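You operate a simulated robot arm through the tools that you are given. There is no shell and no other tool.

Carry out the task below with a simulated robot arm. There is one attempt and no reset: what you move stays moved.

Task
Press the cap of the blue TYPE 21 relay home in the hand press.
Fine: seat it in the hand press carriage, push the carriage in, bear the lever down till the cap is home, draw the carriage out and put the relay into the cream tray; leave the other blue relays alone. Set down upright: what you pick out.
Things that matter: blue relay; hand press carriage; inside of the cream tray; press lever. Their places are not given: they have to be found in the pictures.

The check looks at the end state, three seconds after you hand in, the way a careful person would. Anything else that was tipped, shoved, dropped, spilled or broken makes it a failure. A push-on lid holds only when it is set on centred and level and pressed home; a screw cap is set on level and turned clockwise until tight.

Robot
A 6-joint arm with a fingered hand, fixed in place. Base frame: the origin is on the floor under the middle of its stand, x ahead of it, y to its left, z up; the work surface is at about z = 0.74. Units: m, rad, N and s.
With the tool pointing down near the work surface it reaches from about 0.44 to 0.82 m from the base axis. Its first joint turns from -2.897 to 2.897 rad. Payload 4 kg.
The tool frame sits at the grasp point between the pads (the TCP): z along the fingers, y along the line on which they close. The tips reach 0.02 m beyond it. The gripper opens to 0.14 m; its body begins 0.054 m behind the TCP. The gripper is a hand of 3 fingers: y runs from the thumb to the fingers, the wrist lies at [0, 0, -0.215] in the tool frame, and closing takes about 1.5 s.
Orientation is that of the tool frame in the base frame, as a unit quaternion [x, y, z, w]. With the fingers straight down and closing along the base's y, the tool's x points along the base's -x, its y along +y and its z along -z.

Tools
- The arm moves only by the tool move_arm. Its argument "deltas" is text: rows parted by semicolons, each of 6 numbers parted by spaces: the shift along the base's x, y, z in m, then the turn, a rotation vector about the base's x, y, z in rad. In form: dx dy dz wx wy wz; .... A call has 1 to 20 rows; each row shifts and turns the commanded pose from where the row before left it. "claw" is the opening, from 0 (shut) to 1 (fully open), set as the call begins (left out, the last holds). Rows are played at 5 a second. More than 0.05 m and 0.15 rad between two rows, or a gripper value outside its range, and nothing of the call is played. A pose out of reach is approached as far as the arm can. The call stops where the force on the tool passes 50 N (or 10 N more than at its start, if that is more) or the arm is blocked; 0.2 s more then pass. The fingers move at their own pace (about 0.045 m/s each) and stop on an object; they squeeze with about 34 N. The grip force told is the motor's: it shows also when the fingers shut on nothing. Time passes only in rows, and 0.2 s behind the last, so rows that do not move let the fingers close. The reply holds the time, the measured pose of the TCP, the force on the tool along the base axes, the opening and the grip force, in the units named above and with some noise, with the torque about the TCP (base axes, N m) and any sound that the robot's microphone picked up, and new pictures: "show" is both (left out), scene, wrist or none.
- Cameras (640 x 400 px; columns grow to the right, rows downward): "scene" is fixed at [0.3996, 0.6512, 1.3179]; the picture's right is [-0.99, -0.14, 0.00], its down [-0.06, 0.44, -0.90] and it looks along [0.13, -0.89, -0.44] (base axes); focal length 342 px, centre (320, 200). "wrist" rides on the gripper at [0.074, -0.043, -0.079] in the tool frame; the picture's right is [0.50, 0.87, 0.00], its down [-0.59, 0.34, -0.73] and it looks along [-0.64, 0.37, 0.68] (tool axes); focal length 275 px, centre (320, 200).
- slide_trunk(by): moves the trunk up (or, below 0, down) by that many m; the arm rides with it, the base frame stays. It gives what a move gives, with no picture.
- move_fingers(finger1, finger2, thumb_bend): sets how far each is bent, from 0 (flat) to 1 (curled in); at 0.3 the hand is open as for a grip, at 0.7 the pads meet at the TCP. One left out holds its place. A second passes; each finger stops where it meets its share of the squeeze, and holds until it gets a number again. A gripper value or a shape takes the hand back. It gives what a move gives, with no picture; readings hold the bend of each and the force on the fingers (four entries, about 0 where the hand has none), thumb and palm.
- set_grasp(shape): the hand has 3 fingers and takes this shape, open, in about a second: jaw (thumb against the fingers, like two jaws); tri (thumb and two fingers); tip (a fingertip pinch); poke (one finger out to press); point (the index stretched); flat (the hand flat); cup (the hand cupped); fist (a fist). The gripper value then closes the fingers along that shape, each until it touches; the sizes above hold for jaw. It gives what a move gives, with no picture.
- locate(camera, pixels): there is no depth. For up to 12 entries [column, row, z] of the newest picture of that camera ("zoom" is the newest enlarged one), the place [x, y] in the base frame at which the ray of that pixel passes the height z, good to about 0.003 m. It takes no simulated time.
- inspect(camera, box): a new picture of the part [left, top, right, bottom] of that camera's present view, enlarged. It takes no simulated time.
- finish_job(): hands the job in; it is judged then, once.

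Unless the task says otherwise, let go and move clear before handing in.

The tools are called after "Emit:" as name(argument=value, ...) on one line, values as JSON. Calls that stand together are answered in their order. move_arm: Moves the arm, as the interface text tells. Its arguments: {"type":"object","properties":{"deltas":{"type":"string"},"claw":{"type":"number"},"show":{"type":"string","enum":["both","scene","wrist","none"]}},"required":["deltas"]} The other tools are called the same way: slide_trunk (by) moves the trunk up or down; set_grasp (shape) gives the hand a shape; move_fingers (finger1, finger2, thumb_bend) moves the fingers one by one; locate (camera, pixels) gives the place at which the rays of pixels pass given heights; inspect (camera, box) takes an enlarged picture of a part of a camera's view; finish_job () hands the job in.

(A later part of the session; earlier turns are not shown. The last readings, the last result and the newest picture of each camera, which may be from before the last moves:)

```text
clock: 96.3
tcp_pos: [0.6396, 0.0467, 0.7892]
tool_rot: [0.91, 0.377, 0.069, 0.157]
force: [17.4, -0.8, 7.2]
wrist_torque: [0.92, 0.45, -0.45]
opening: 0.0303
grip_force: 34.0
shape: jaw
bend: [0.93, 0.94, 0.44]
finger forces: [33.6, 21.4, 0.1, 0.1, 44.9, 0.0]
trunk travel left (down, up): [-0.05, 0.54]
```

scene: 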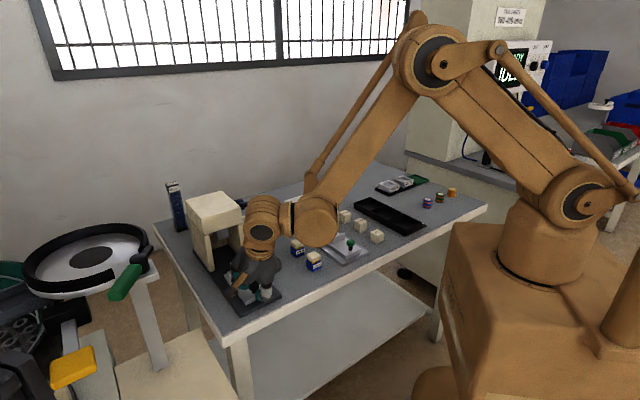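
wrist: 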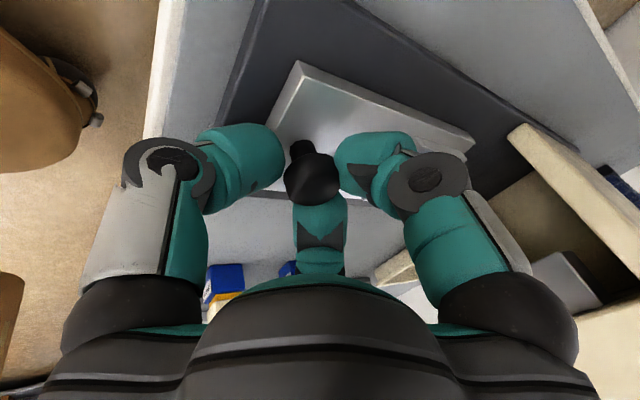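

A 13 N resistance along the rail: the carriage is at its outer stop. Releasing the knob and rising clear.

Emit:
move_arm(deltas="0.0007 -0.0007 0 0 0 0; 0 0 0 0 0 0", show="none")

Emit:
move_arm(deltas="0 0 0.002 0 0 0; 0 0 0.003 0 0 0; 0 0 0.002 0 0 0; 0 0 0 0 0 0; 0 0 0 0 0 0; 0 0 0 0 0 0; -0.004 0.004 0.02 0 0 0; -0.004 0.004 0.03 0 0 0; 0 0 0.045 0 0 0; 0 0 0.045 0 0 0; 0 0 0.045 0 0 0; 0 0 0.045 0 0 0; 0 0 0.04 0 0 0; 0 0 0 0.0823 0.0823 0; 0 0 0 0.0823 0.0823 0; 0 0 0 0.0823 0.0823 0; 0 0 0 0 0 0", claw=0.48)

Emit:
inspect(camera="scene", box=[205, 220, 285, 310])

Emit:
inspect(camera="wrist", box=[250, 0, 410, 150])

```text
clock: 96.9
tcp_pos: [0.6404, 0.0466, 0.7902]
tool_rot: [0.911, 0.376, 0.068, 0.157]
force: [17.8, 1.0, 7.8]
wrist_torque: [1.02, 0.51, -0.47]
opening: 0.0299
grip_force: 34.5
shape: jaw
bend: [0.93, 0.94, 0.44]
finger forces: [33.6, 21.5, 0.1, 0.0, 45.8, 0.0]
trunk travel left (down, up): [-0.05, 0.54]
```

```text
clock: 100.5
tcp_pos: [0.631, 0.0558, 1.0671]
tool_rot: [0.924, 0.382, 0.002, -0.005]
force: [-0.2, 0.6, -0.3]
wrist_torque: [0.02, -0.01, 0.0]
opening: 0.067
grip_force: 0.0
shape: jaw
bend: [0.35, 0.35, 0.34]
finger forces: [0.0, 0.1, 0.0, 0.0, 0.1, 0.0]
trunk travel left (down, up): [-0.05, 0.54]
```

scene: 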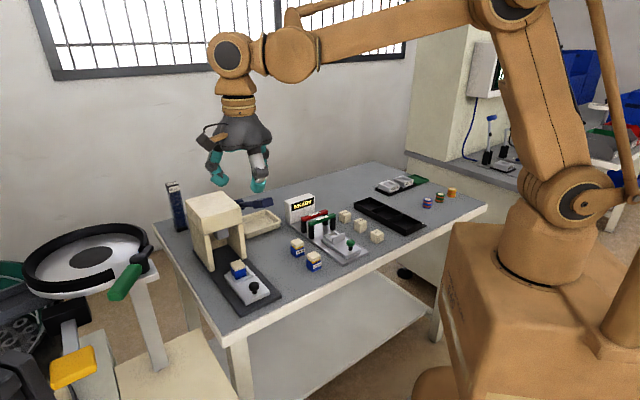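
wrist: 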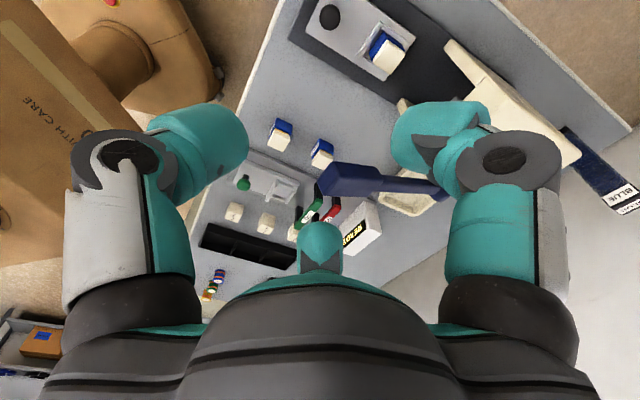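

```text
4.44 times, centred on (245, 265) of scene
```

zoom: 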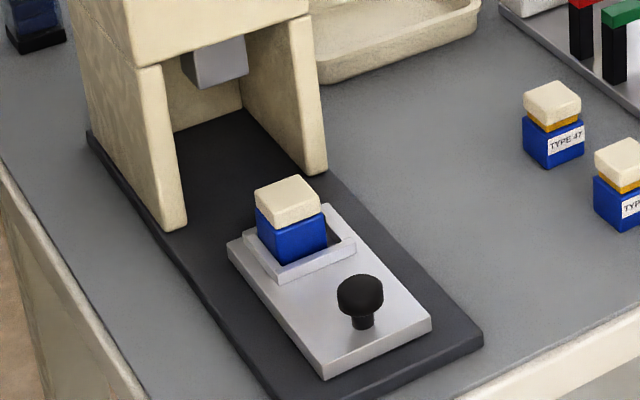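

```text
2.67 times, centred on (330, 75) of wrist
```

zoom: 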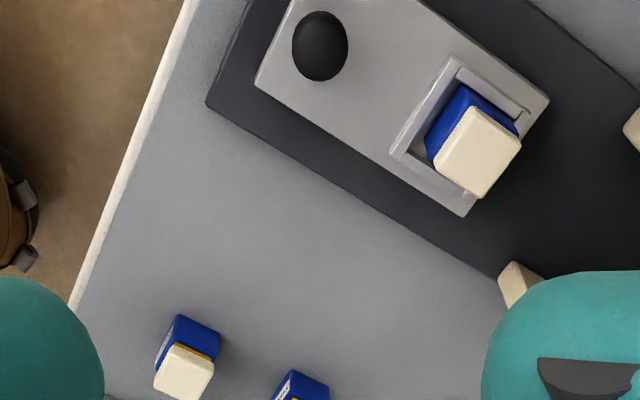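

The carriage is out and the relay shows no yellow: cap flush. Now I move above it (offset 0.02 m to +v of the lever side), descend to z=0.90 and measure its position.

Emit:
move_arm(deltas="0.03 -0.0165 0 0 0 0; 0.03 -0.0165 0 0 0 0; 0.0246 -0.0162 0 0 0 0; 0 0 -0.045 0 0 0; 0 0 -0.045 0 0 0; 0 0 -0.045 0 0 0; 0 0 -0.03 0 0 0; 0 0 0 0 0 0; 0 0 0 0 0 0", claw=0.36)

Emit:
inspect(camera="wrist", box=[240, 20, 400, 180])

Emit:
inspect(camera="scene", box=[222, 250, 262, 290])

```text
clock: 102.5
tcp_pos: [0.7162, 0.0058, 0.9018]
tool_rot: [0.924, 0.382, 0.001, -0.004]
force: [0.1, 0.3, 0.2]
wrist_torque: [0.01, 0.0, -0.01]
opening: 0.0506
grip_force: 0.1
shape: jaw
bend: [0.4, 0.4, 0.39]
finger forces: [0.1, 0.0, 0.0, 0.0, 0.0, 0.0]
trunk travel left (down, up): [-0.05, 0.54]
```

scene: 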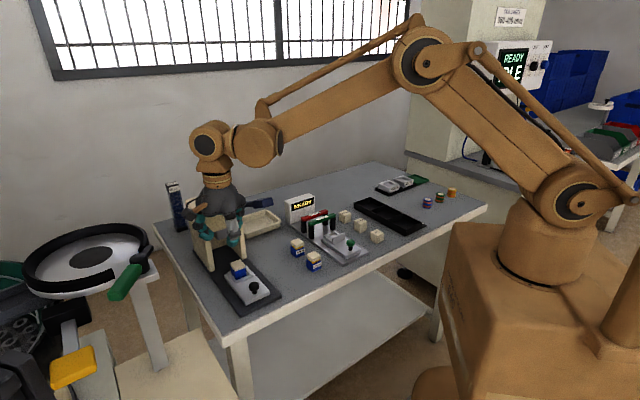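
wrist: 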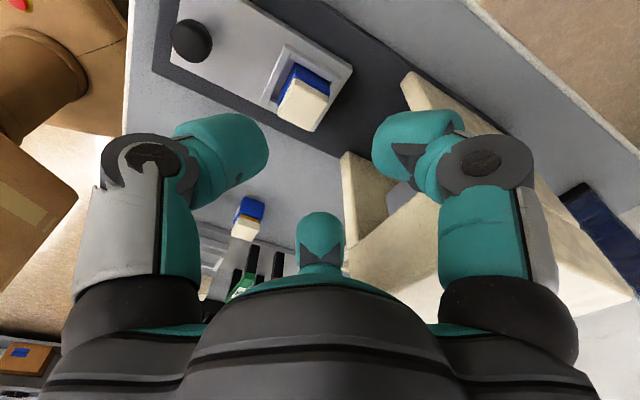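

```text
2.50 times, centred on (320, 100) of wrist
```

zoom: 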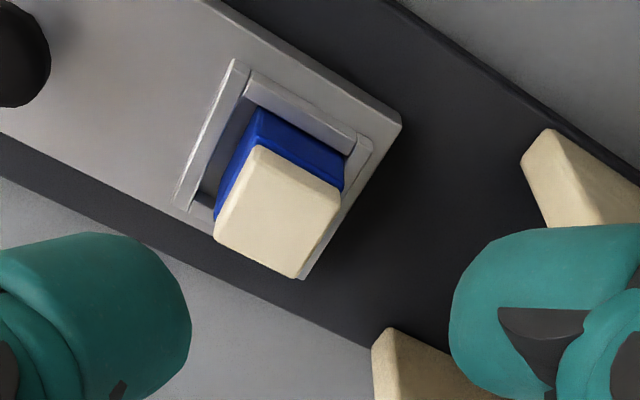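

```text
10.00 times, centred on (242, 270) of scene
```

zoom: 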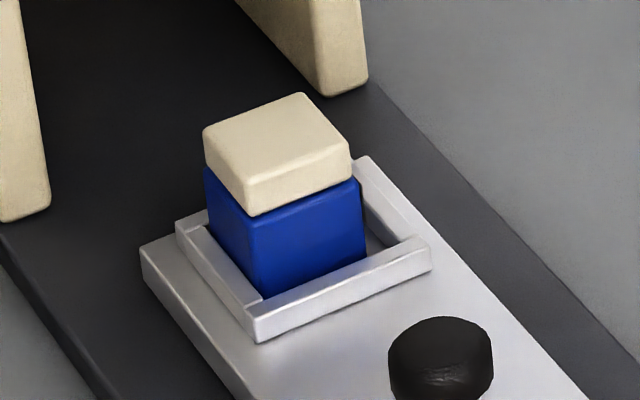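

The cap is flush on the blue body. I'll locate the cap corners from both cameras for the pick-up.

Emit:
locate(camera="wrist", pixels=[[277.2, 112.8, 0.797], [312, 131.2, 0.797], [328.8, 96, 0.797], [277.2, 112.8, 0.792], [312, 131.2, 0.792], [328.8, 96, 0.792]])

Emit:
locate(camera="scene", pixels=[[230.4, 263, 0.797], [240.2, 259.3, 0.797], [245, 265.3, 0.797], [234.7, 267.8, 0.797], [230.4, 263, 0.792], [240.2, 259.3, 0.792], [245, 265.3, 0.792]])

```text
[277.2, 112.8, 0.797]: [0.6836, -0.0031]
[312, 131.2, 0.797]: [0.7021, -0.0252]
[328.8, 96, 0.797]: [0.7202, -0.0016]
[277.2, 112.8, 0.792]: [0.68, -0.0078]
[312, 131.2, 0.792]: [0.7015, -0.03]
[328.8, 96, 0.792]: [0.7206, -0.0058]
```

```text
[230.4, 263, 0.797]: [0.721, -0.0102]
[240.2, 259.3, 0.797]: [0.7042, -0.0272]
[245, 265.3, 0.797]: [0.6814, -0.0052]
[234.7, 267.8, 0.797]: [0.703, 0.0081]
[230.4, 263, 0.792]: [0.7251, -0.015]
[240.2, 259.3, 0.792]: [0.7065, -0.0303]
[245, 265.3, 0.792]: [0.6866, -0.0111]
```

Averaging, the relay centre is near (0.701,-0.006). I lower beside it to z=0.845, shift over, and come down to z=0.805 for a check.

Emit:
move_arm(deltas="0 0 -0.03 0 0 0; 0 0 -0.027 0 0 0; -0.008 -0.006 0 0 0 0; -0.0073 -0.0058 0 0 0 0; 0 0 -0.02 0 0 0; 0 0 -0.02 0 0 0; 0 0 0 0 0 0; 0 0 0 0 0 0")

Emit:
inspect(camera="wrist", box=[180, 60, 460, 280])

Emit:
inspect(camera="scene", box=[215, 235, 275, 295])

```text
clock: 104.3
tcp_pos: [0.7021, -0.0058, 0.8057]
tool_rot: [0.924, 0.382, 0.001, -0.004]
force: [0.4, -0.6, -0.2]
wrist_torque: [0.02, 0.02, 0.02]
opening: 0.0508
grip_force: 0.0
shape: jaw
bend: [0.4, 0.4, 0.39]
finger forces: [0.0, 0.0, 0.0, 0.0, 0.0, 0.0]
trunk travel left (down, up): [-0.05, 0.54]
```

scene: 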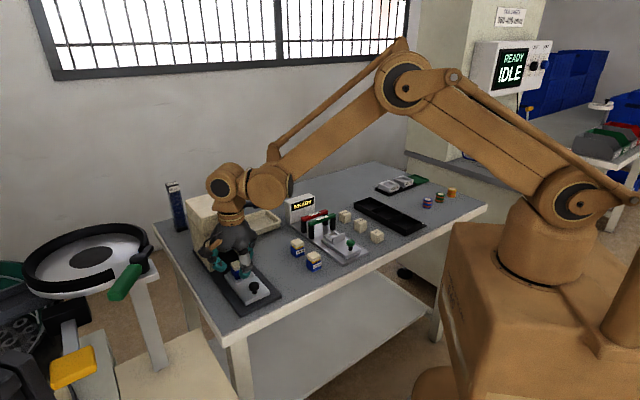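
wrist: 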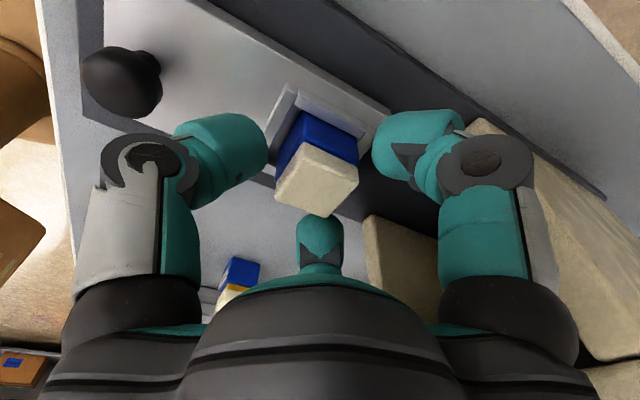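

```text
1.82 times, centred on (320, 170) of wrist
```

zoom: 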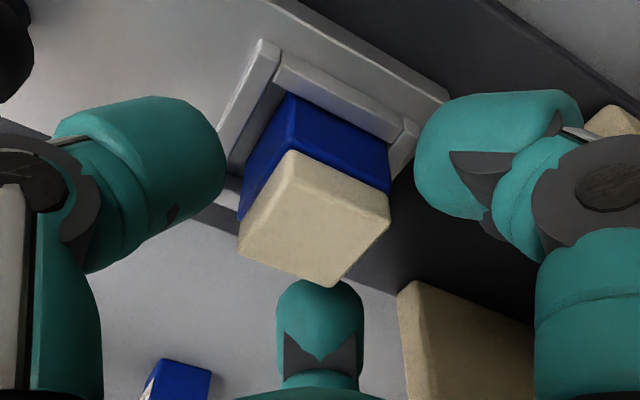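

```text
6.67 times, centred on (245, 265) of scene
```

zoom: 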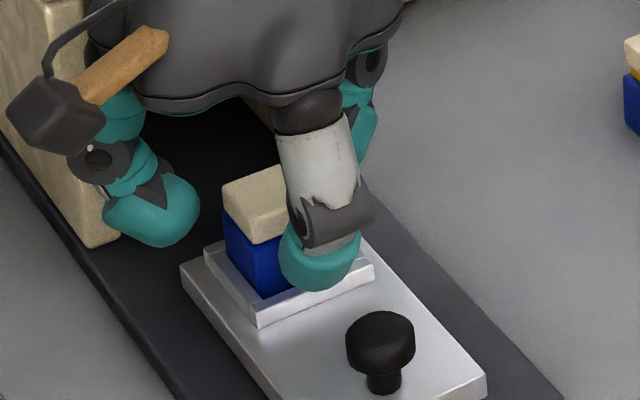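

The relay sits about 2 mm toward -u from the hand's centre. I shift, lower to z of about 0.794 and check for rim contact before closing.

Emit:
move_arm(deltas="-0.0015 0.0015 -0.004 0 0 0; 0 0 -0.004 0 0 0; 0 0 -0.0035 0 0 0; 0 0 0 0 0 0; 0 0 0 0 0 0")

Emit:
inspect(camera="wrist", box=[180, 60, 460, 280])

```text
clock: 105.5
tcp_pos: [0.6998, -0.0029, 0.7937]
tool_rot: [0.924, 0.382, 0.001, -0.003]
force: [1.0, -0.2, 0.0]
wrist_torque: [0.02, 0.04, -0.02]
opening: 0.0507
grip_force: 0.0
shape: jaw
bend: [0.4, 0.4, 0.39]
finger forces: [0.1, 0.0, 0.0, 0.0, 0.1, 0.1]
trunk travel left (down, up): [-0.05, 0.54]
```

scene: 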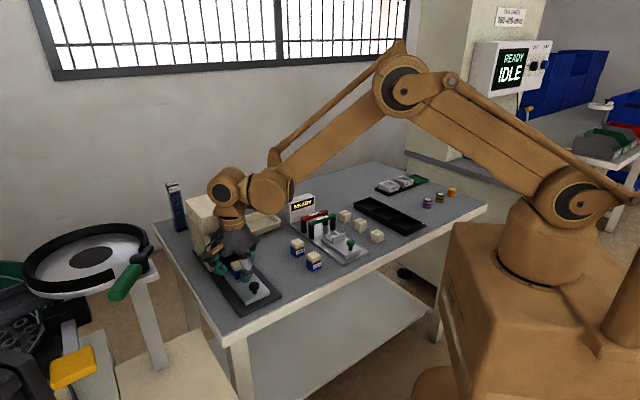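
wrist: 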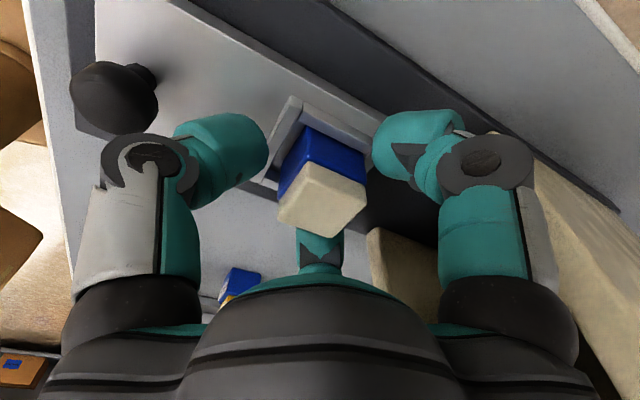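

```text
1.82 times, centred on (320, 170) of wrist
```

zoom: 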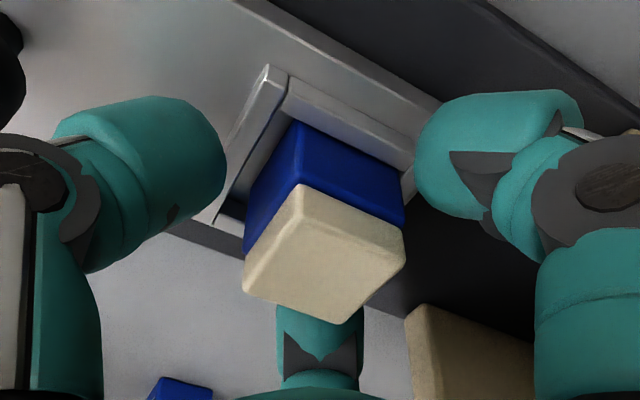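

Well placed; a small trim of 2 mm toward +v, then close on the relay.

Emit:
move_arm(deltas="0.0005 0.0018 0 0 0 0; 0 0 0 0 0 0", show="none")

Emit:
move_arm(deltas="0 0 0 0 0 0; 0 0 0 0 0 0; 0 0 0 0 0 0; 0 0 0 0 0 0; 0 0 0 0 0 0; 0 0 0 0 0 0; 0 0 0 0 0 0", claw=0.1)

Emit:
inspect(camera="wrist", box=[180, 60, 460, 280])

Emit:
inspect(camera="scene", box=[215, 235, 275, 295])

```text
clock: 106.1
tcp_pos: [0.6999, -0.0026, 0.7945]
tool_rot: [0.924, 0.382, 0.002, -0.004]
force: [-0.4, 0.2, 0.1]
wrist_torque: [0.01, 0.07, 0.01]
opening: 0.051
grip_force: 0.1
shape: jaw
bend: [0.4, 0.4, 0.39]
finger forces: [0.0, 0.0, 0.1, 0.0, 0.0, 0.0]
trunk travel left (down, up): [-0.05, 0.54]
```

```text
clock: 107.7
tcp_pos: [0.7007, -0.0022, 0.7941]
tool_rot: [0.924, 0.382, 0.001, -0.004]
force: [-0.6, -0.3, -0.4]
wrist_torque: [0.03, 0.04, 0.0]
opening: 0.0272
grip_force: 34.0
shape: jaw
bend: [0.49, 0.48, 0.51]
finger forces: [26.4, 27.2, 0.0, 0.0, 28.6, 0.0]
trunk travel left (down, up): [-0.05, 0.54]
```

scene: 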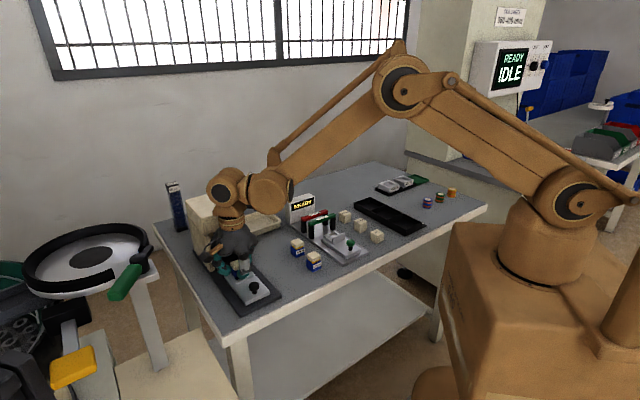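
wrist: 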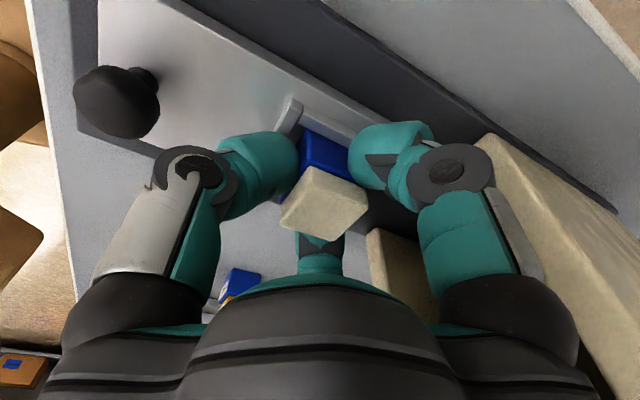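

```text
1.82 times, centred on (320, 170) of wrist
```

zoom: 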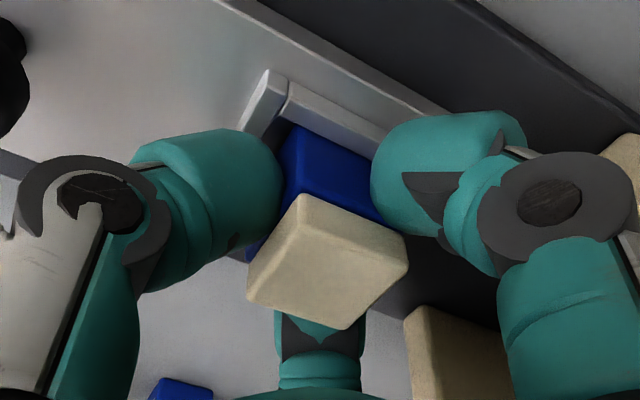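

```text
6.67 times, centred on (245, 265) of scene
```

zoom: 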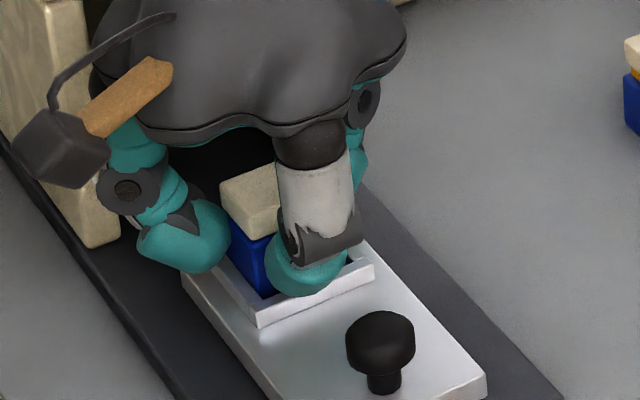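

All three digits hold at 26-29 N around the cap/body joint. Lifting 2 cm slowly to confirm the whole relay comes up.

Emit:
move_arm(deltas="0 0 0.003 0 0 0; 0 0 0.005 0 0 0; 0 0 0.006 0 0 0; 0 0 0.008 0 0 0; 0 0 0 0 0 0")

Emit:
inspect(camera="wrist", box=[180, 60, 460, 280])

Emit:
inspect(camera="scene", box=[215, 225, 275, 295])

```text
clock: 108.9
tcp_pos: [0.7008, -0.0021, 0.8152]
tool_rot: [0.924, 0.381, 0.001, -0.004]
force: [0.1, 0.6, -1.2]
wrist_torque: [-0.01, 0.0, -0.04]
opening: 0.0272
grip_force: 33.8
shape: jaw
bend: [0.49, 0.48, 0.51]
finger forces: [26.8, 26.9, 0.0, 0.0, 28.5, 0.0]
trunk travel left (down, up): [-0.05, 0.54]
```

scene: 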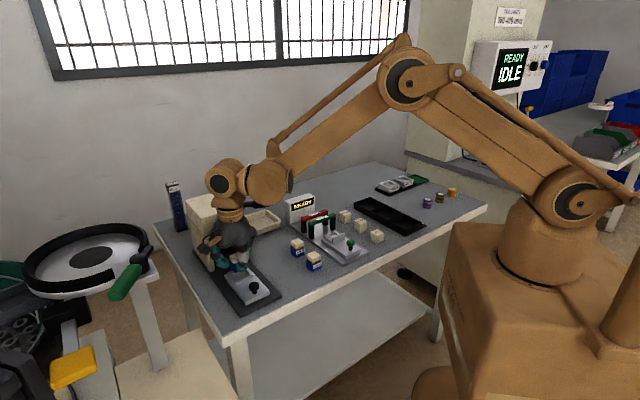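
wrist: 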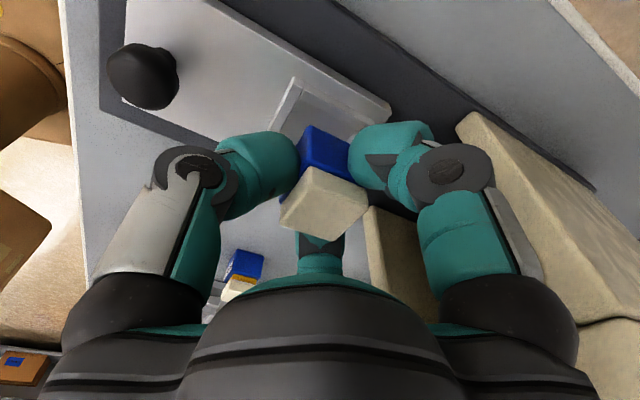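

```text
1.82 times, centred on (320, 170) of wrist
```

zoom: 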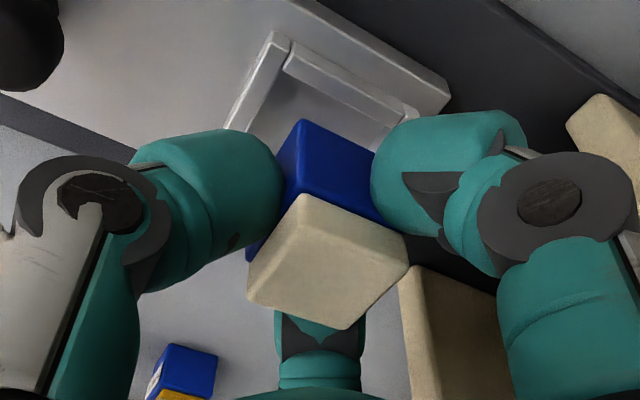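

```text
5.71 times, centred on (245, 260) of scene
```

zoom: 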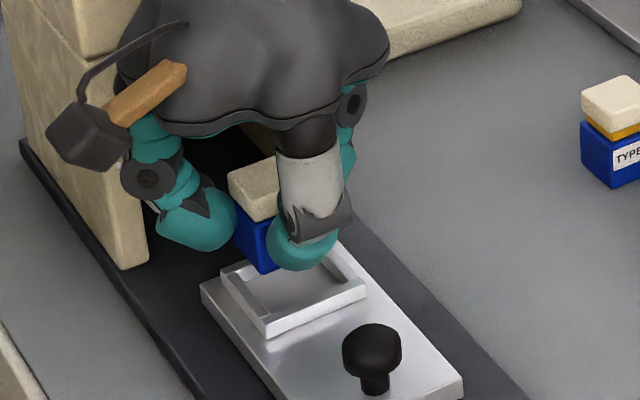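

The relay came up whole, with its cap home, and the pocket is empty. I rise clear of the lever, turn +90° so the camera stays away from the press, and travel to above the cream tray.

Emit:
move_arm(deltas="0 0 0.03 0 0 0; 0.007 0.007 0.01 0 0 0; 0.007 0.007 0.03 0 0 0; 0 0 0.045 0 0 0; 0 0 0.045 0 0 0; 0 0 0.045 0 0 0; 0 0 0.045 0 0 0; 0 0 0.01 0 0 0.1428; 0 0 0 0 0 0.1428; 0 0 0 0 0 0.1428; 0 0 0 0 0 0.1428; 0 0 0 0 0 0.1428; 0 0 0 0 0 0.1428; 0 0 0 0 0 0.1428; 0 0 0 0 0 0.1428; 0 0 0 0 0 0.1428; 0 0 0 0 0 0.1428; 0 0 0 0 0 0.1428; 0 0 0 0 0 0", show="none")

Emit:
move_arm(deltas="0.0025 -0.036 0 0 0 0; 0.0025 -0.036 0 0 0 0; 0.0025 -0.036 0 0 0 0; 0.0025 -0.036 0 0 0 0; 0.0025 -0.036 0 0 0 0; 0.0025 -0.036 0 0 0 0; 0.0025 -0.036 0 0 0 0; 0.0025 -0.036 0 0 0 0; 0 0 0 0 0 0; 0 0 0 0 0 0")

Emit:
inspect(camera="scene", box=[190, 90, 330, 270])

```text
clock: 112.9
tcp_pos: [0.7153, 0.0106, 1.0754]
tool_rot: [0.382, 0.924, -0.002, -0.003]
force: [-0.4, -0.2, -0.7]
wrist_torque: [0.01, 0.0, 0.02]
opening: 0.0271
grip_force: 33.6
shape: jaw
bend: [0.49, 0.48, 0.51]
finger forces: [27.2, 27.5, 0.0, 0.1, 27.4, 0.0]
trunk travel left (down, up): [-0.05, 0.54]
```

```text
clock: 115.1
tcp_pos: [0.7293, -0.2767, 1.0744]
tool_rot: [0.383, 0.924, -0.002, -0.004]
force: [-0.5, 0.8, -0.6]
wrist_torque: [0.01, -0.01, -0.02]
opening: 0.0271
grip_force: 34.3
shape: jaw
bend: [0.49, 0.48, 0.51]
finger forces: [27.5, 27.6, 0.0, 0.0, 27.1, 0.1]
out of reach, approached as far as the arm can: row 8
trunk travel left (down, up): [-0.05, 0.54]
```

scene: 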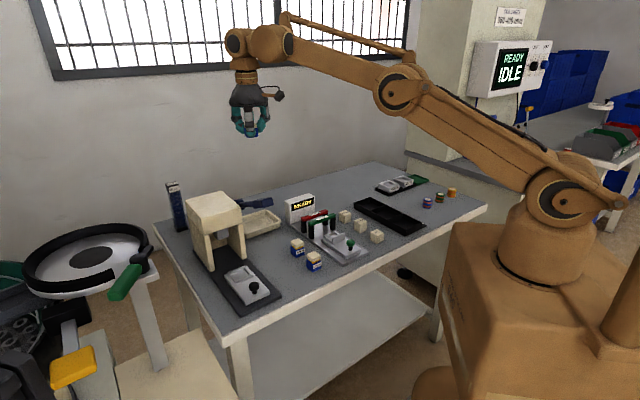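
wrist: 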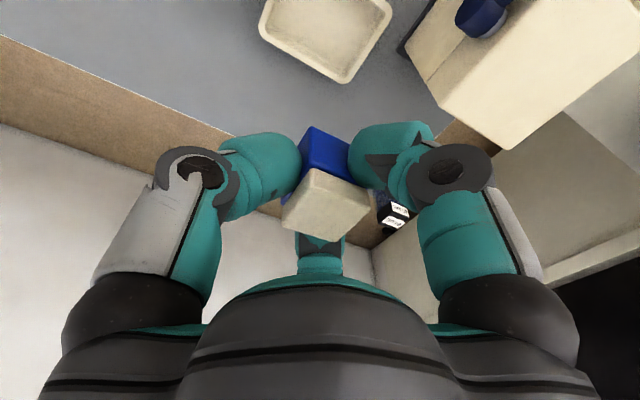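

```text
2.22 times, centred on (260, 180) of scene
```

zoom: 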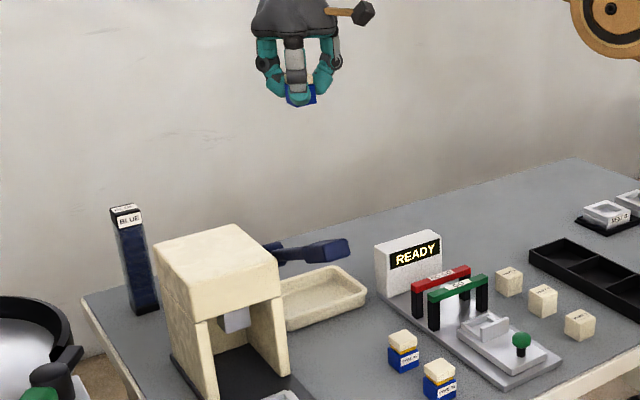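

At this height the reach limit is just met; over the tray now at (0.729,-0.277). Descending to about z=0.93 to see the tray better.

Emit:
move_arm(deltas="0 0 -0.04 0 0 0; 0 0 -0.04 0 0 0; 0 0 -0.04 0 0 0; 0 0 -0.025 0 0 0; 0 0 0 0 0 0; 0 0 0 0 0 0")

Emit:
inspect(camera="wrist", box=[190, 0, 450, 200])

Emit:
inspect(camera="scene", box=[210, 130, 310, 250])

```text
clock: 116.5
tcp_pos: [0.7292, -0.274, 0.9279]
tool_rot: [0.384, 0.924, -0.002, -0.003]
force: [0.4, -0.1, -0.7]
wrist_torque: [-0.02, -0.02, -0.03]
opening: 0.0269
grip_force: 34.0
shape: jaw
bend: [0.49, 0.48, 0.51]
finger forces: [27.4, 27.7, 0.0, 0.0, 27.0, 0.1]
trunk travel left (down, up): [-0.05, 0.54]
```

scene: 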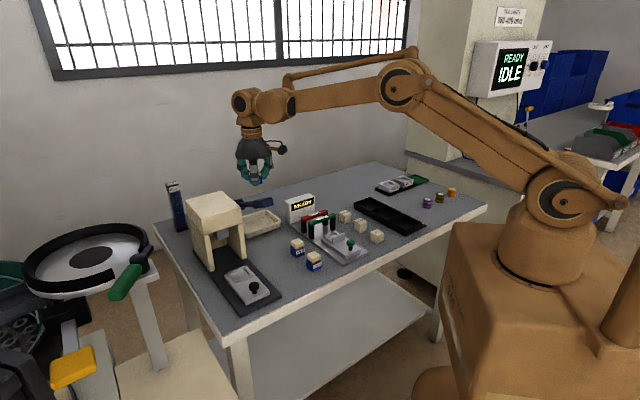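
wrist: 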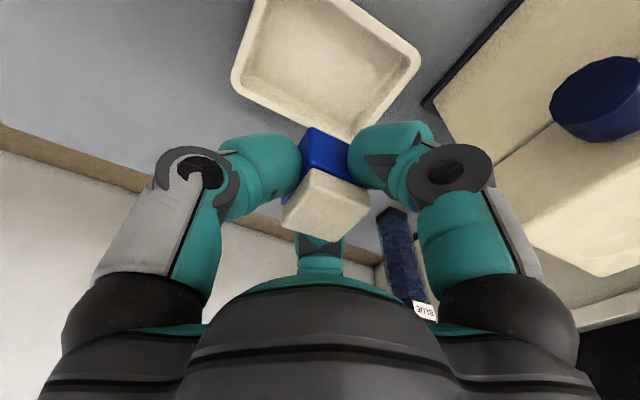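

```text
2.00 times, centred on (320, 100) of wrist
```

zoom: 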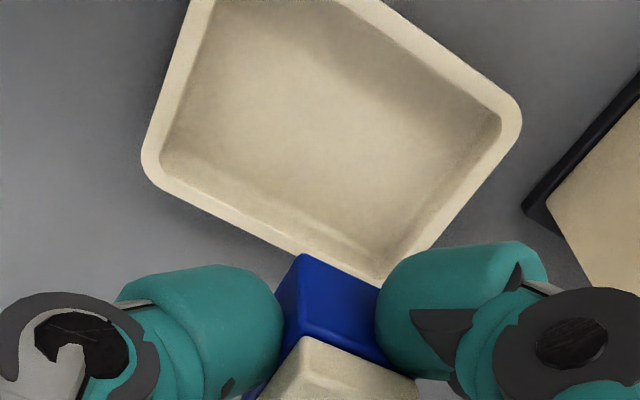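

```text
3.33 times, centred on (260, 190) of scene
```

zoom: 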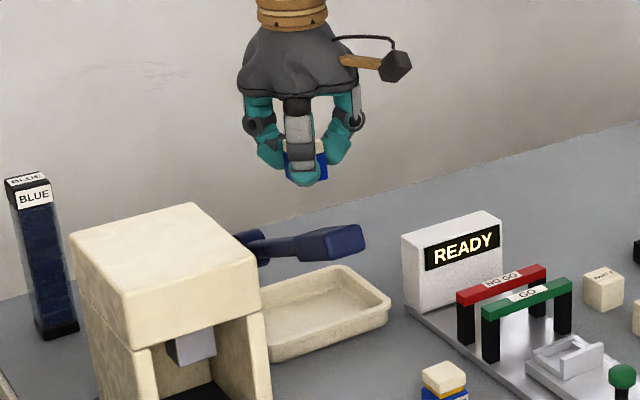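

The tray lies at (325,60) in the wrist view, fully below and slightly toward the camera from the relay. I'll locate its rim and floor.

Emit:
locate(camera="wrist", pixels=[[232.5, 82.5, 0.765], [420, 57.5, 0.765], [347.5, 142.5, 0.765], [255, 0, 0.765], [320, 60, 0.745], [320, 75, 0.745], [408, 62, 0.765], [243, 78, 0.765]])

Emit:
locate(camera="scene", pixels=[[262, 221, 0.745], [281, 216, 0.765], [265, 207, 0.765], [239, 233, 0.765], [240, 237, 0.745], [250, 226, 0.745]])

Emit:
inspect(camera="scene", box=[232, 200, 292, 245])

```text
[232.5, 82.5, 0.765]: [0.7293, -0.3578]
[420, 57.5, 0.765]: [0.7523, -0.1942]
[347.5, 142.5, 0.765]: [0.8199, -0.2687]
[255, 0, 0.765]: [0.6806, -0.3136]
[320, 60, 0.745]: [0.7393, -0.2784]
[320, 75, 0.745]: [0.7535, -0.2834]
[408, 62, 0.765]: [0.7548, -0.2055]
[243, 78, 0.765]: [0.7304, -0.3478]
```

```text
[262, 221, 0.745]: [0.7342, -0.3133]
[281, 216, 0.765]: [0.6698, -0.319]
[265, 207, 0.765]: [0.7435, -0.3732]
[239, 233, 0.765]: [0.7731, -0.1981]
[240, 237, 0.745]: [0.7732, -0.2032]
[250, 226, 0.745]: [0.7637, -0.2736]
```

```text
8.89 times, centred on (262, 222) of scene
```

zoom: 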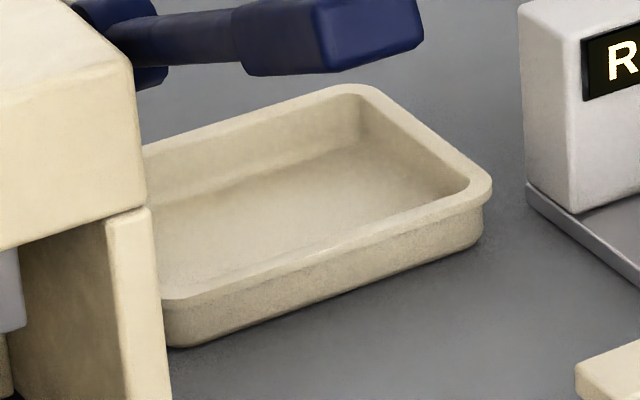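

The tray spans about u 0.669-0.769, v 0.260-0.393, its centre near (0.739,-0.2775). I shift over the centre and lower to just above the floor.

Emit:
move_arm(deltas="0.005 -0.002 -0.03 0 0 0; 0.005 -0.002 -0.035 0 0 0; 0 0 -0.035 0 0 0; 0 0 -0.02 0 0 0; 0 0 -0.01 0 0 0; 0 0 0 0 0 0; 0 0 0 0 0 0")

Emit:
inspect(camera="wrist", box=[180, 40, 460, 260])

Emit:
inspect(camera="scene", box=[215, 170, 305, 250])

```text
clock: 118.1
tcp_pos: [0.7399, -0.2808, 0.7977]
tool_rot: [0.383, 0.924, -0.002, -0.004]
force: [0.5, -0.1, -0.2]
wrist_torque: [0.01, 0.01, -0.01]
opening: 0.027
grip_force: 33.8
shape: jaw
bend: [0.49, 0.48, 0.51]
finger forces: [27.2, 27.7, 0.0, 0.0, 26.9, 0.1]
trunk travel left (down, up): [-0.05, 0.54]
```

scene: 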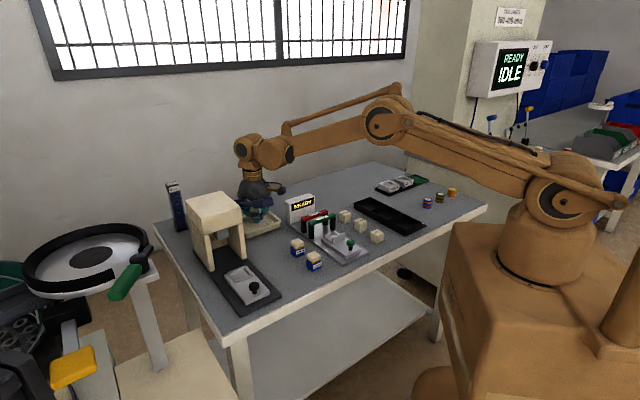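
wrist: 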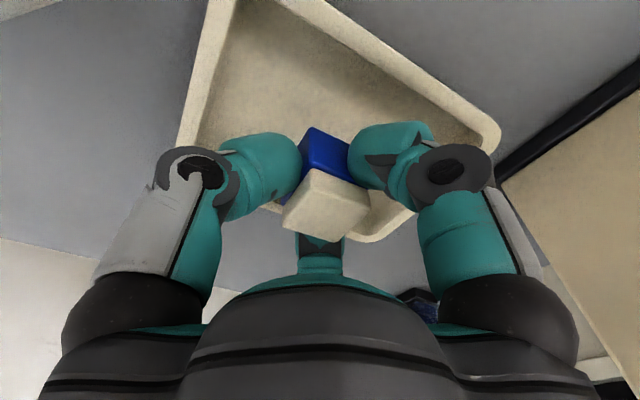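

```text
1.82 times, centred on (320, 150) of wrist
```

zoom: 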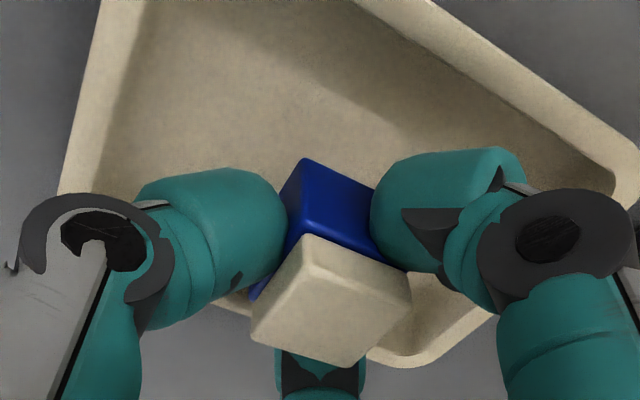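

```text
5.00 times, centred on (260, 210) of scene
```

zoom: 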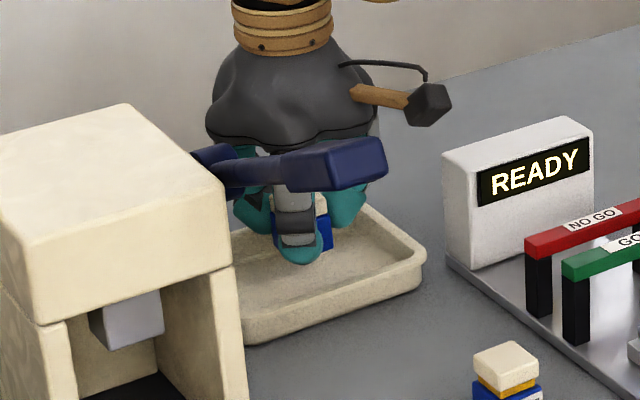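

The relay hangs inside the tray, about 2 cm from each wall. Lowering gently to the floor.

Emit:
move_arm(deltas="0 0 -0.006 0 0 0; 0 0 -0.005 0 0 0; 0 0 -0.003 0 0 0; 0 0 0 0 0 0", show="none")

Emit:
move_arm(deltas="0 0 -0.001 0 0 0; 0 0 -0.001 0 0 0; 0 0 0 0 0 0", show="none")

```text
clock: 119.1
tcp_pos: [0.7392, -0.2783, 0.7843]
tool_rot: [0.384, 0.923, -0.002, -0.004]
force: [0.4, -0.5, 0.0]
wrist_torque: [0.01, -0.04, -0.03]
opening: 0.027
grip_force: 34.2
shape: jaw
bend: [0.49, 0.48, 0.51]
finger forces: [27.3, 27.6, 0.0, 0.0, 26.9, 0.1]
trunk travel left (down, up): [-0.05, 0.54]
```

```text
clock: 119.9
tcp_pos: [0.7393, -0.2782, 0.7823]
tool_rot: [0.384, 0.923, -0.002, -0.004]
force: [0.1, 0.0, -1.0]
wrist_torque: [0.02, -0.01, -0.01]
opening: 0.0269
grip_force: 34.1
shape: jaw
bend: [0.49, 0.48, 0.51]
finger forces: [27.3, 27.7, 0.0, 0.0, 26.8, 0.1]
trunk travel left (down, up): [-0.05, 0.54]
```

No contact yet at z=0.782. Lowering 1 mm at a time.

Emit:
move_arm(deltas="0 0 -0.001 0 0 0; 0 0 -0.001 0 0 0; 0 0 0 0 0 0", show="none")

Emit:
move_arm(deltas="0 0 -0.001 0 0 0; 0 0 0 0 0 0")

Emit:
inspect(camera="scene", box=[230, 185, 300, 245])

```text
clock: 120.7
tcp_pos: [0.7394, -0.2797, 0.7817]
tool_rot: [0.384, 0.923, -0.002, -0.004]
force: [0.6, 0.4, -0.1]
wrist_torque: [0.03, 0.03, -0.01]
opening: 0.0272
grip_force: 34.4
shape: jaw
bend: [0.49, 0.48, 0.51]
finger forces: [27.3, 27.7, 0.0, 0.1, 26.9, 0.0]
trunk travel left (down, up): [-0.05, 0.54]
```

```text
clock: 121.3
tcp_pos: [0.7402, -0.2787, 0.7793]
tool_rot: [0.383, 0.924, -0.002, -0.004]
force: [-0.6, -0.4, 0.2]
wrist_torque: [0.04, -0.01, -0.01]
opening: 0.0271
grip_force: 33.9
shape: jaw
bend: [0.49, 0.48, 0.51]
finger forces: [27.3, 27.7, 0.0, 0.0, 26.9, 0.1]
trunk travel left (down, up): [-0.05, 0.54]
```

scene: 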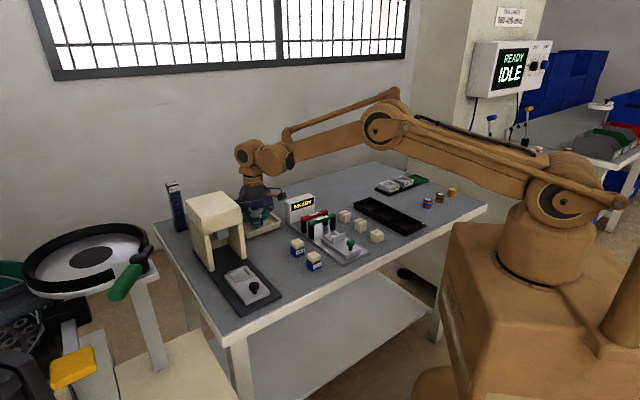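
wrist: 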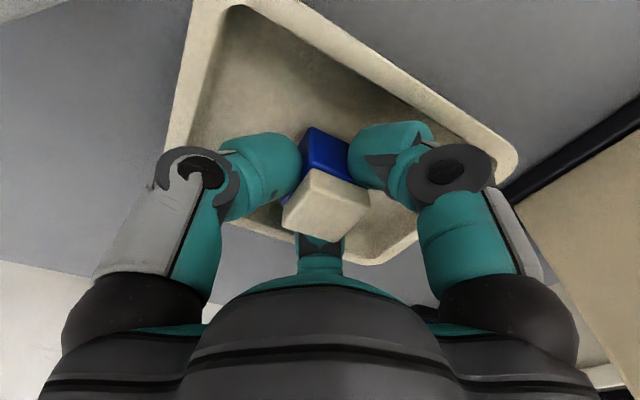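

```text
6.67 times, centred on (265, 215) of scene
```

zoom: 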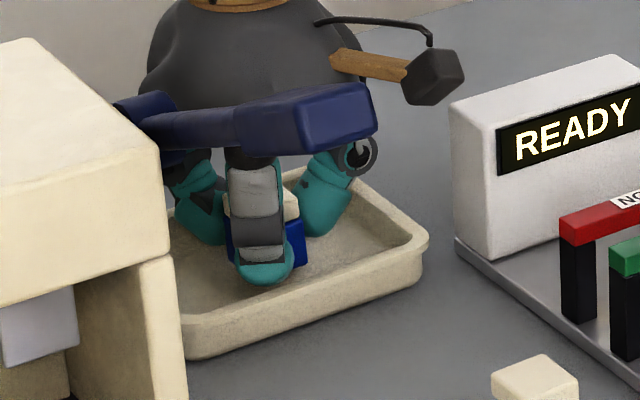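

Still free at 0.779; continuing down in millimetre steps.

Emit:
move_arm(deltas="0 0 -0.001 0 0 0; 0 0 -0.001 0 0 0; 0 0 0 0 0 0", show="none")

Emit:
move_arm(deltas="0 0 -0.001 0 0 0; 0 0 0 0 0 0", show="none")

```text
clock: 122.1
tcp_pos: [0.7386, -0.2794, 0.7778]
tool_rot: [0.383, 0.924, -0.003, -0.004]
force: [-0.1, 0.8, -0.2]
wrist_torque: [-0.01, -0.03, 0.06]
opening: 0.0269
grip_force: 34.0
shape: jaw
bend: [0.49, 0.48, 0.51]
finger forces: [27.3, 27.7, 0.0, 0.1, 26.9, 0.0]
trunk travel left (down, up): [-0.05, 0.54]
```

```text
clock: 122.7
tcp_pos: [0.7386, -0.2792, 0.7773]
tool_rot: [0.383, 0.924, -0.003, -0.003]
force: [0.1, 0.1, -1.3]
wrist_torque: [-0.03, 0.03, -0.01]
opening: 0.0271
grip_force: 33.4
shape: jaw
bend: [0.49, 0.48, 0.51]
finger forces: [27.2, 27.7, 0.0, 0.0, 26.9, 0.0]
trunk travel left (down, up): [-0.05, 0.54]
```

Emit:
move_arm(deltas="0 0 -0.001 0 0 0; 0 0 -0.001 0 0 0; 0 0 0 0 0 0", show="none")

Emit:
inspect(camera="wrist", box=[260, 100, 400, 220])

```text
clock: 123.5
tcp_pos: [0.74, -0.2784, 0.774]
tool_rot: [0.383, 0.924, -0.002, -0.005]
force: [0.9, 0.3, -0.4]
wrist_torque: [0.01, -0.02, -0.03]
opening: 0.0271
grip_force: 33.9
shape: jaw
bend: [0.49, 0.48, 0.51]
finger forces: [27.3, 27.7, 0.0, 0.0, 27.0, 0.1]
trunk travel left (down, up): [-0.05, 0.54]
```

```text
3.33 times, centred on (330, 160) of wrist
```

zoom: 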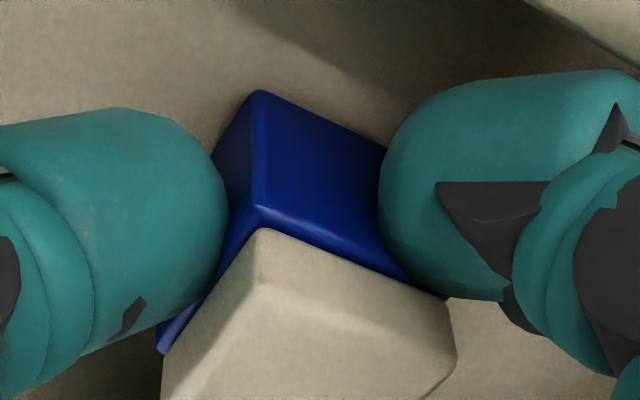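

Geometry from this view puts the relay's underside at about z=0.745, so contact is near. Continuing in 1 mm steps.

Emit:
move_arm(deltas="0 0 -0.001 0 0 0; 0 0 0 0 0 0", show="none")

Emit:
move_arm(deltas="0 0 -0.001 0 0 0; 0 0 0 0 0 0", show="none")

```text
clock: 124.1
tcp_pos: [0.7402, -0.2781, 0.7737]
tool_rot: [0.384, 0.923, -0.003, -0.004]
force: [-0.5, 0.0, 2.9]
wrist_torque: [0.02, -0.05, -0.02]
opening: 0.0268
grip_force: 34.4
shape: jaw
bend: [0.49, 0.48, 0.51]
finger forces: [28.1, 28.4, 0.0, 0.1, 27.3, 0.0]
trunk travel left (down, up): [-0.05, 0.54]
```

```text
clock: 124.7
tcp_pos: [0.7391, -0.2787, 0.7737]
tool_rot: [0.384, 0.923, -0.002, -0.004]
force: [1.6, -0.5, 9.7]
wrist_torque: [0.04, -0.22, -0.03]
opening: 0.0272
grip_force: 33.9
shape: jaw
bend: [0.49, 0.48, 0.51]
finger forces: [29.4, 31.5, 0.0, 0.0, 27.5, 0.0]
trunk travel left (down, up): [-0.05, 0.54]
```

Contact with the tray floor (9.7 N). Easing 1 mm of pressure and opening gently.

Emit:
move_arm(deltas="0 0 0.0008 0 0 0; 0 0 0 0 0 0", show="none")

Emit:
move_arm(deltas="0 0 0 0 0 0; 0 0 0 0 0 0; 0 0 0 0 0 0", claw=0.24)

Emit:
inspect(camera="wrist", box=[180, 60, 460, 280])

Emit:
inspect(camera="scene", box=[230, 185, 300, 245])

```text
clock: 125.3
tcp_pos: [0.7383, -0.2793, 0.774]
tool_rot: [0.384, 0.923, -0.002, -0.004]
force: [0.6, 0.9, 2.8]
wrist_torque: [0.04, -0.06, -0.05]
opening: 0.0272
grip_force: 33.9
shape: jaw
bend: [0.49, 0.48, 0.51]
finger forces: [29.6, 29.9, 0.0, 0.1, 27.4, 0.0]
trunk travel left (down, up): [-0.05, 0.54]
```

```text
clock: 126.1
tcp_pos: [0.7387, -0.2789, 0.7749]
tool_rot: [0.384, 0.923, -0.002, -0.004]
force: [-0.1, -0.9, 2.2]
wrist_torque: [-0.01, -0.01, -0.01]
opening: 0.0337
grip_force: 0.0
shape: jaw
bend: [0.46, 0.46, 0.46]
finger forces: [1.5, 1.6, 0.1, 0.0, 0.0, 0.1]
trunk travel left (down, up): [-0.05, 0.54]
```

scene: 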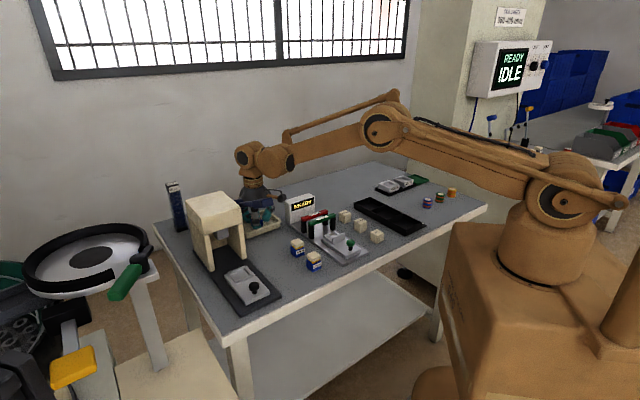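
wrist: 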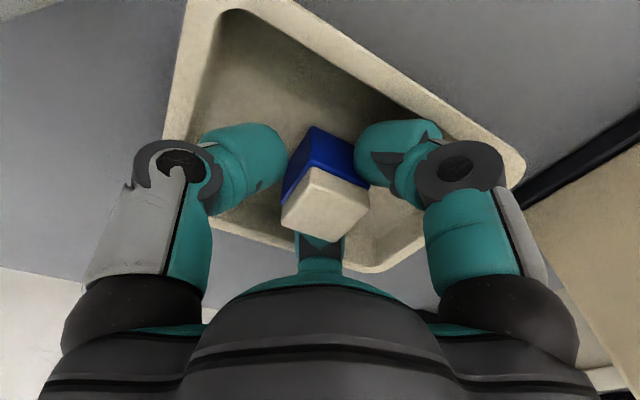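

```text
1.82 times, centred on (320, 170) of wrist
```

zoom: 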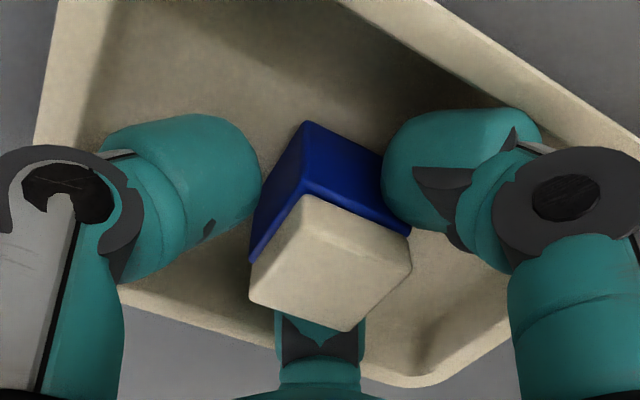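

```text
6.67 times, centred on (265, 215) of scene
```

zoom: 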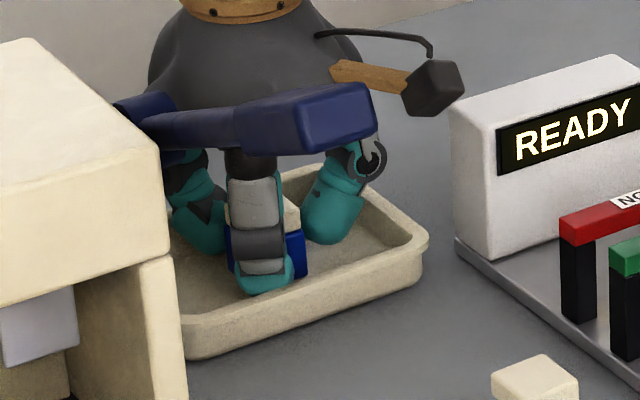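

The relay stands on the tray floor. Two fingers still show about 1.5 N, so I open a little more before rising.

Emit:
move_arm(deltas="0 0 0 0 0 0; 0 0 0 0 0 0; 0 0 0 0 0 0", claw=0.29)

Emit:
inspect(camera="wrist", box=[180, 60, 460, 280])

```text
clock: 126.9
tcp_pos: [0.7393, -0.2796, 0.7728]
tool_rot: [0.383, 0.924, -0.002, -0.004]
force: [0.0, 0.6, 0.2]
wrist_torque: [0.0, -0.01, 0.03]
opening: 0.0399
grip_force: 0.1
shape: jaw
bend: [0.44, 0.44, 0.43]
finger forces: [0.0, 0.3, 0.1, 0.0, 0.1, 0.1]
trunk travel left (down, up): [-0.05, 0.54]
```

scene: 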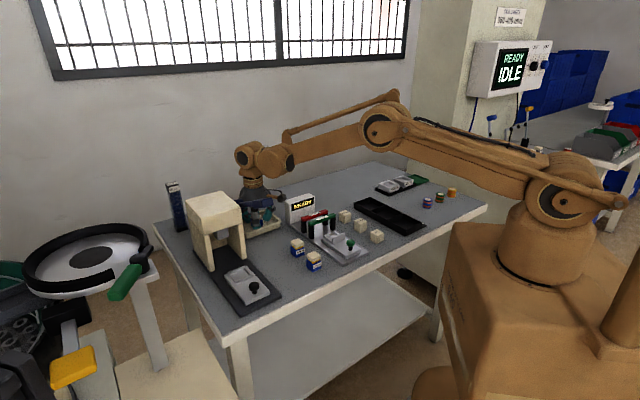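
wrist: 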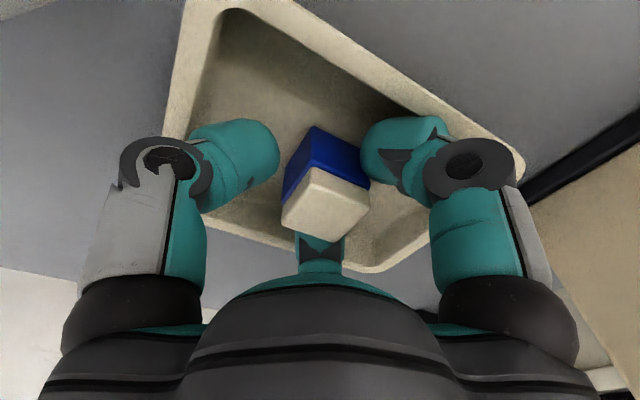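

```text
1.82 times, centred on (320, 170) of wrist
```

zoom: 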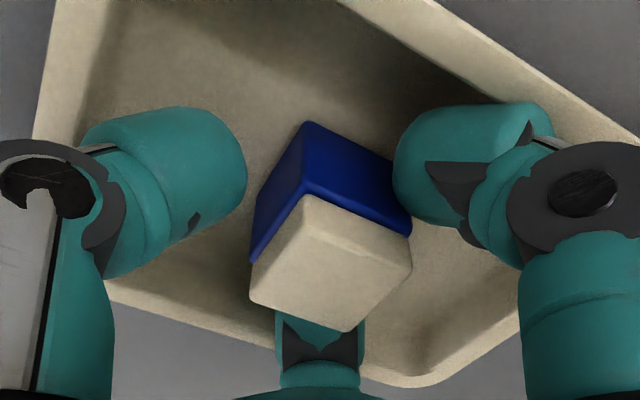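

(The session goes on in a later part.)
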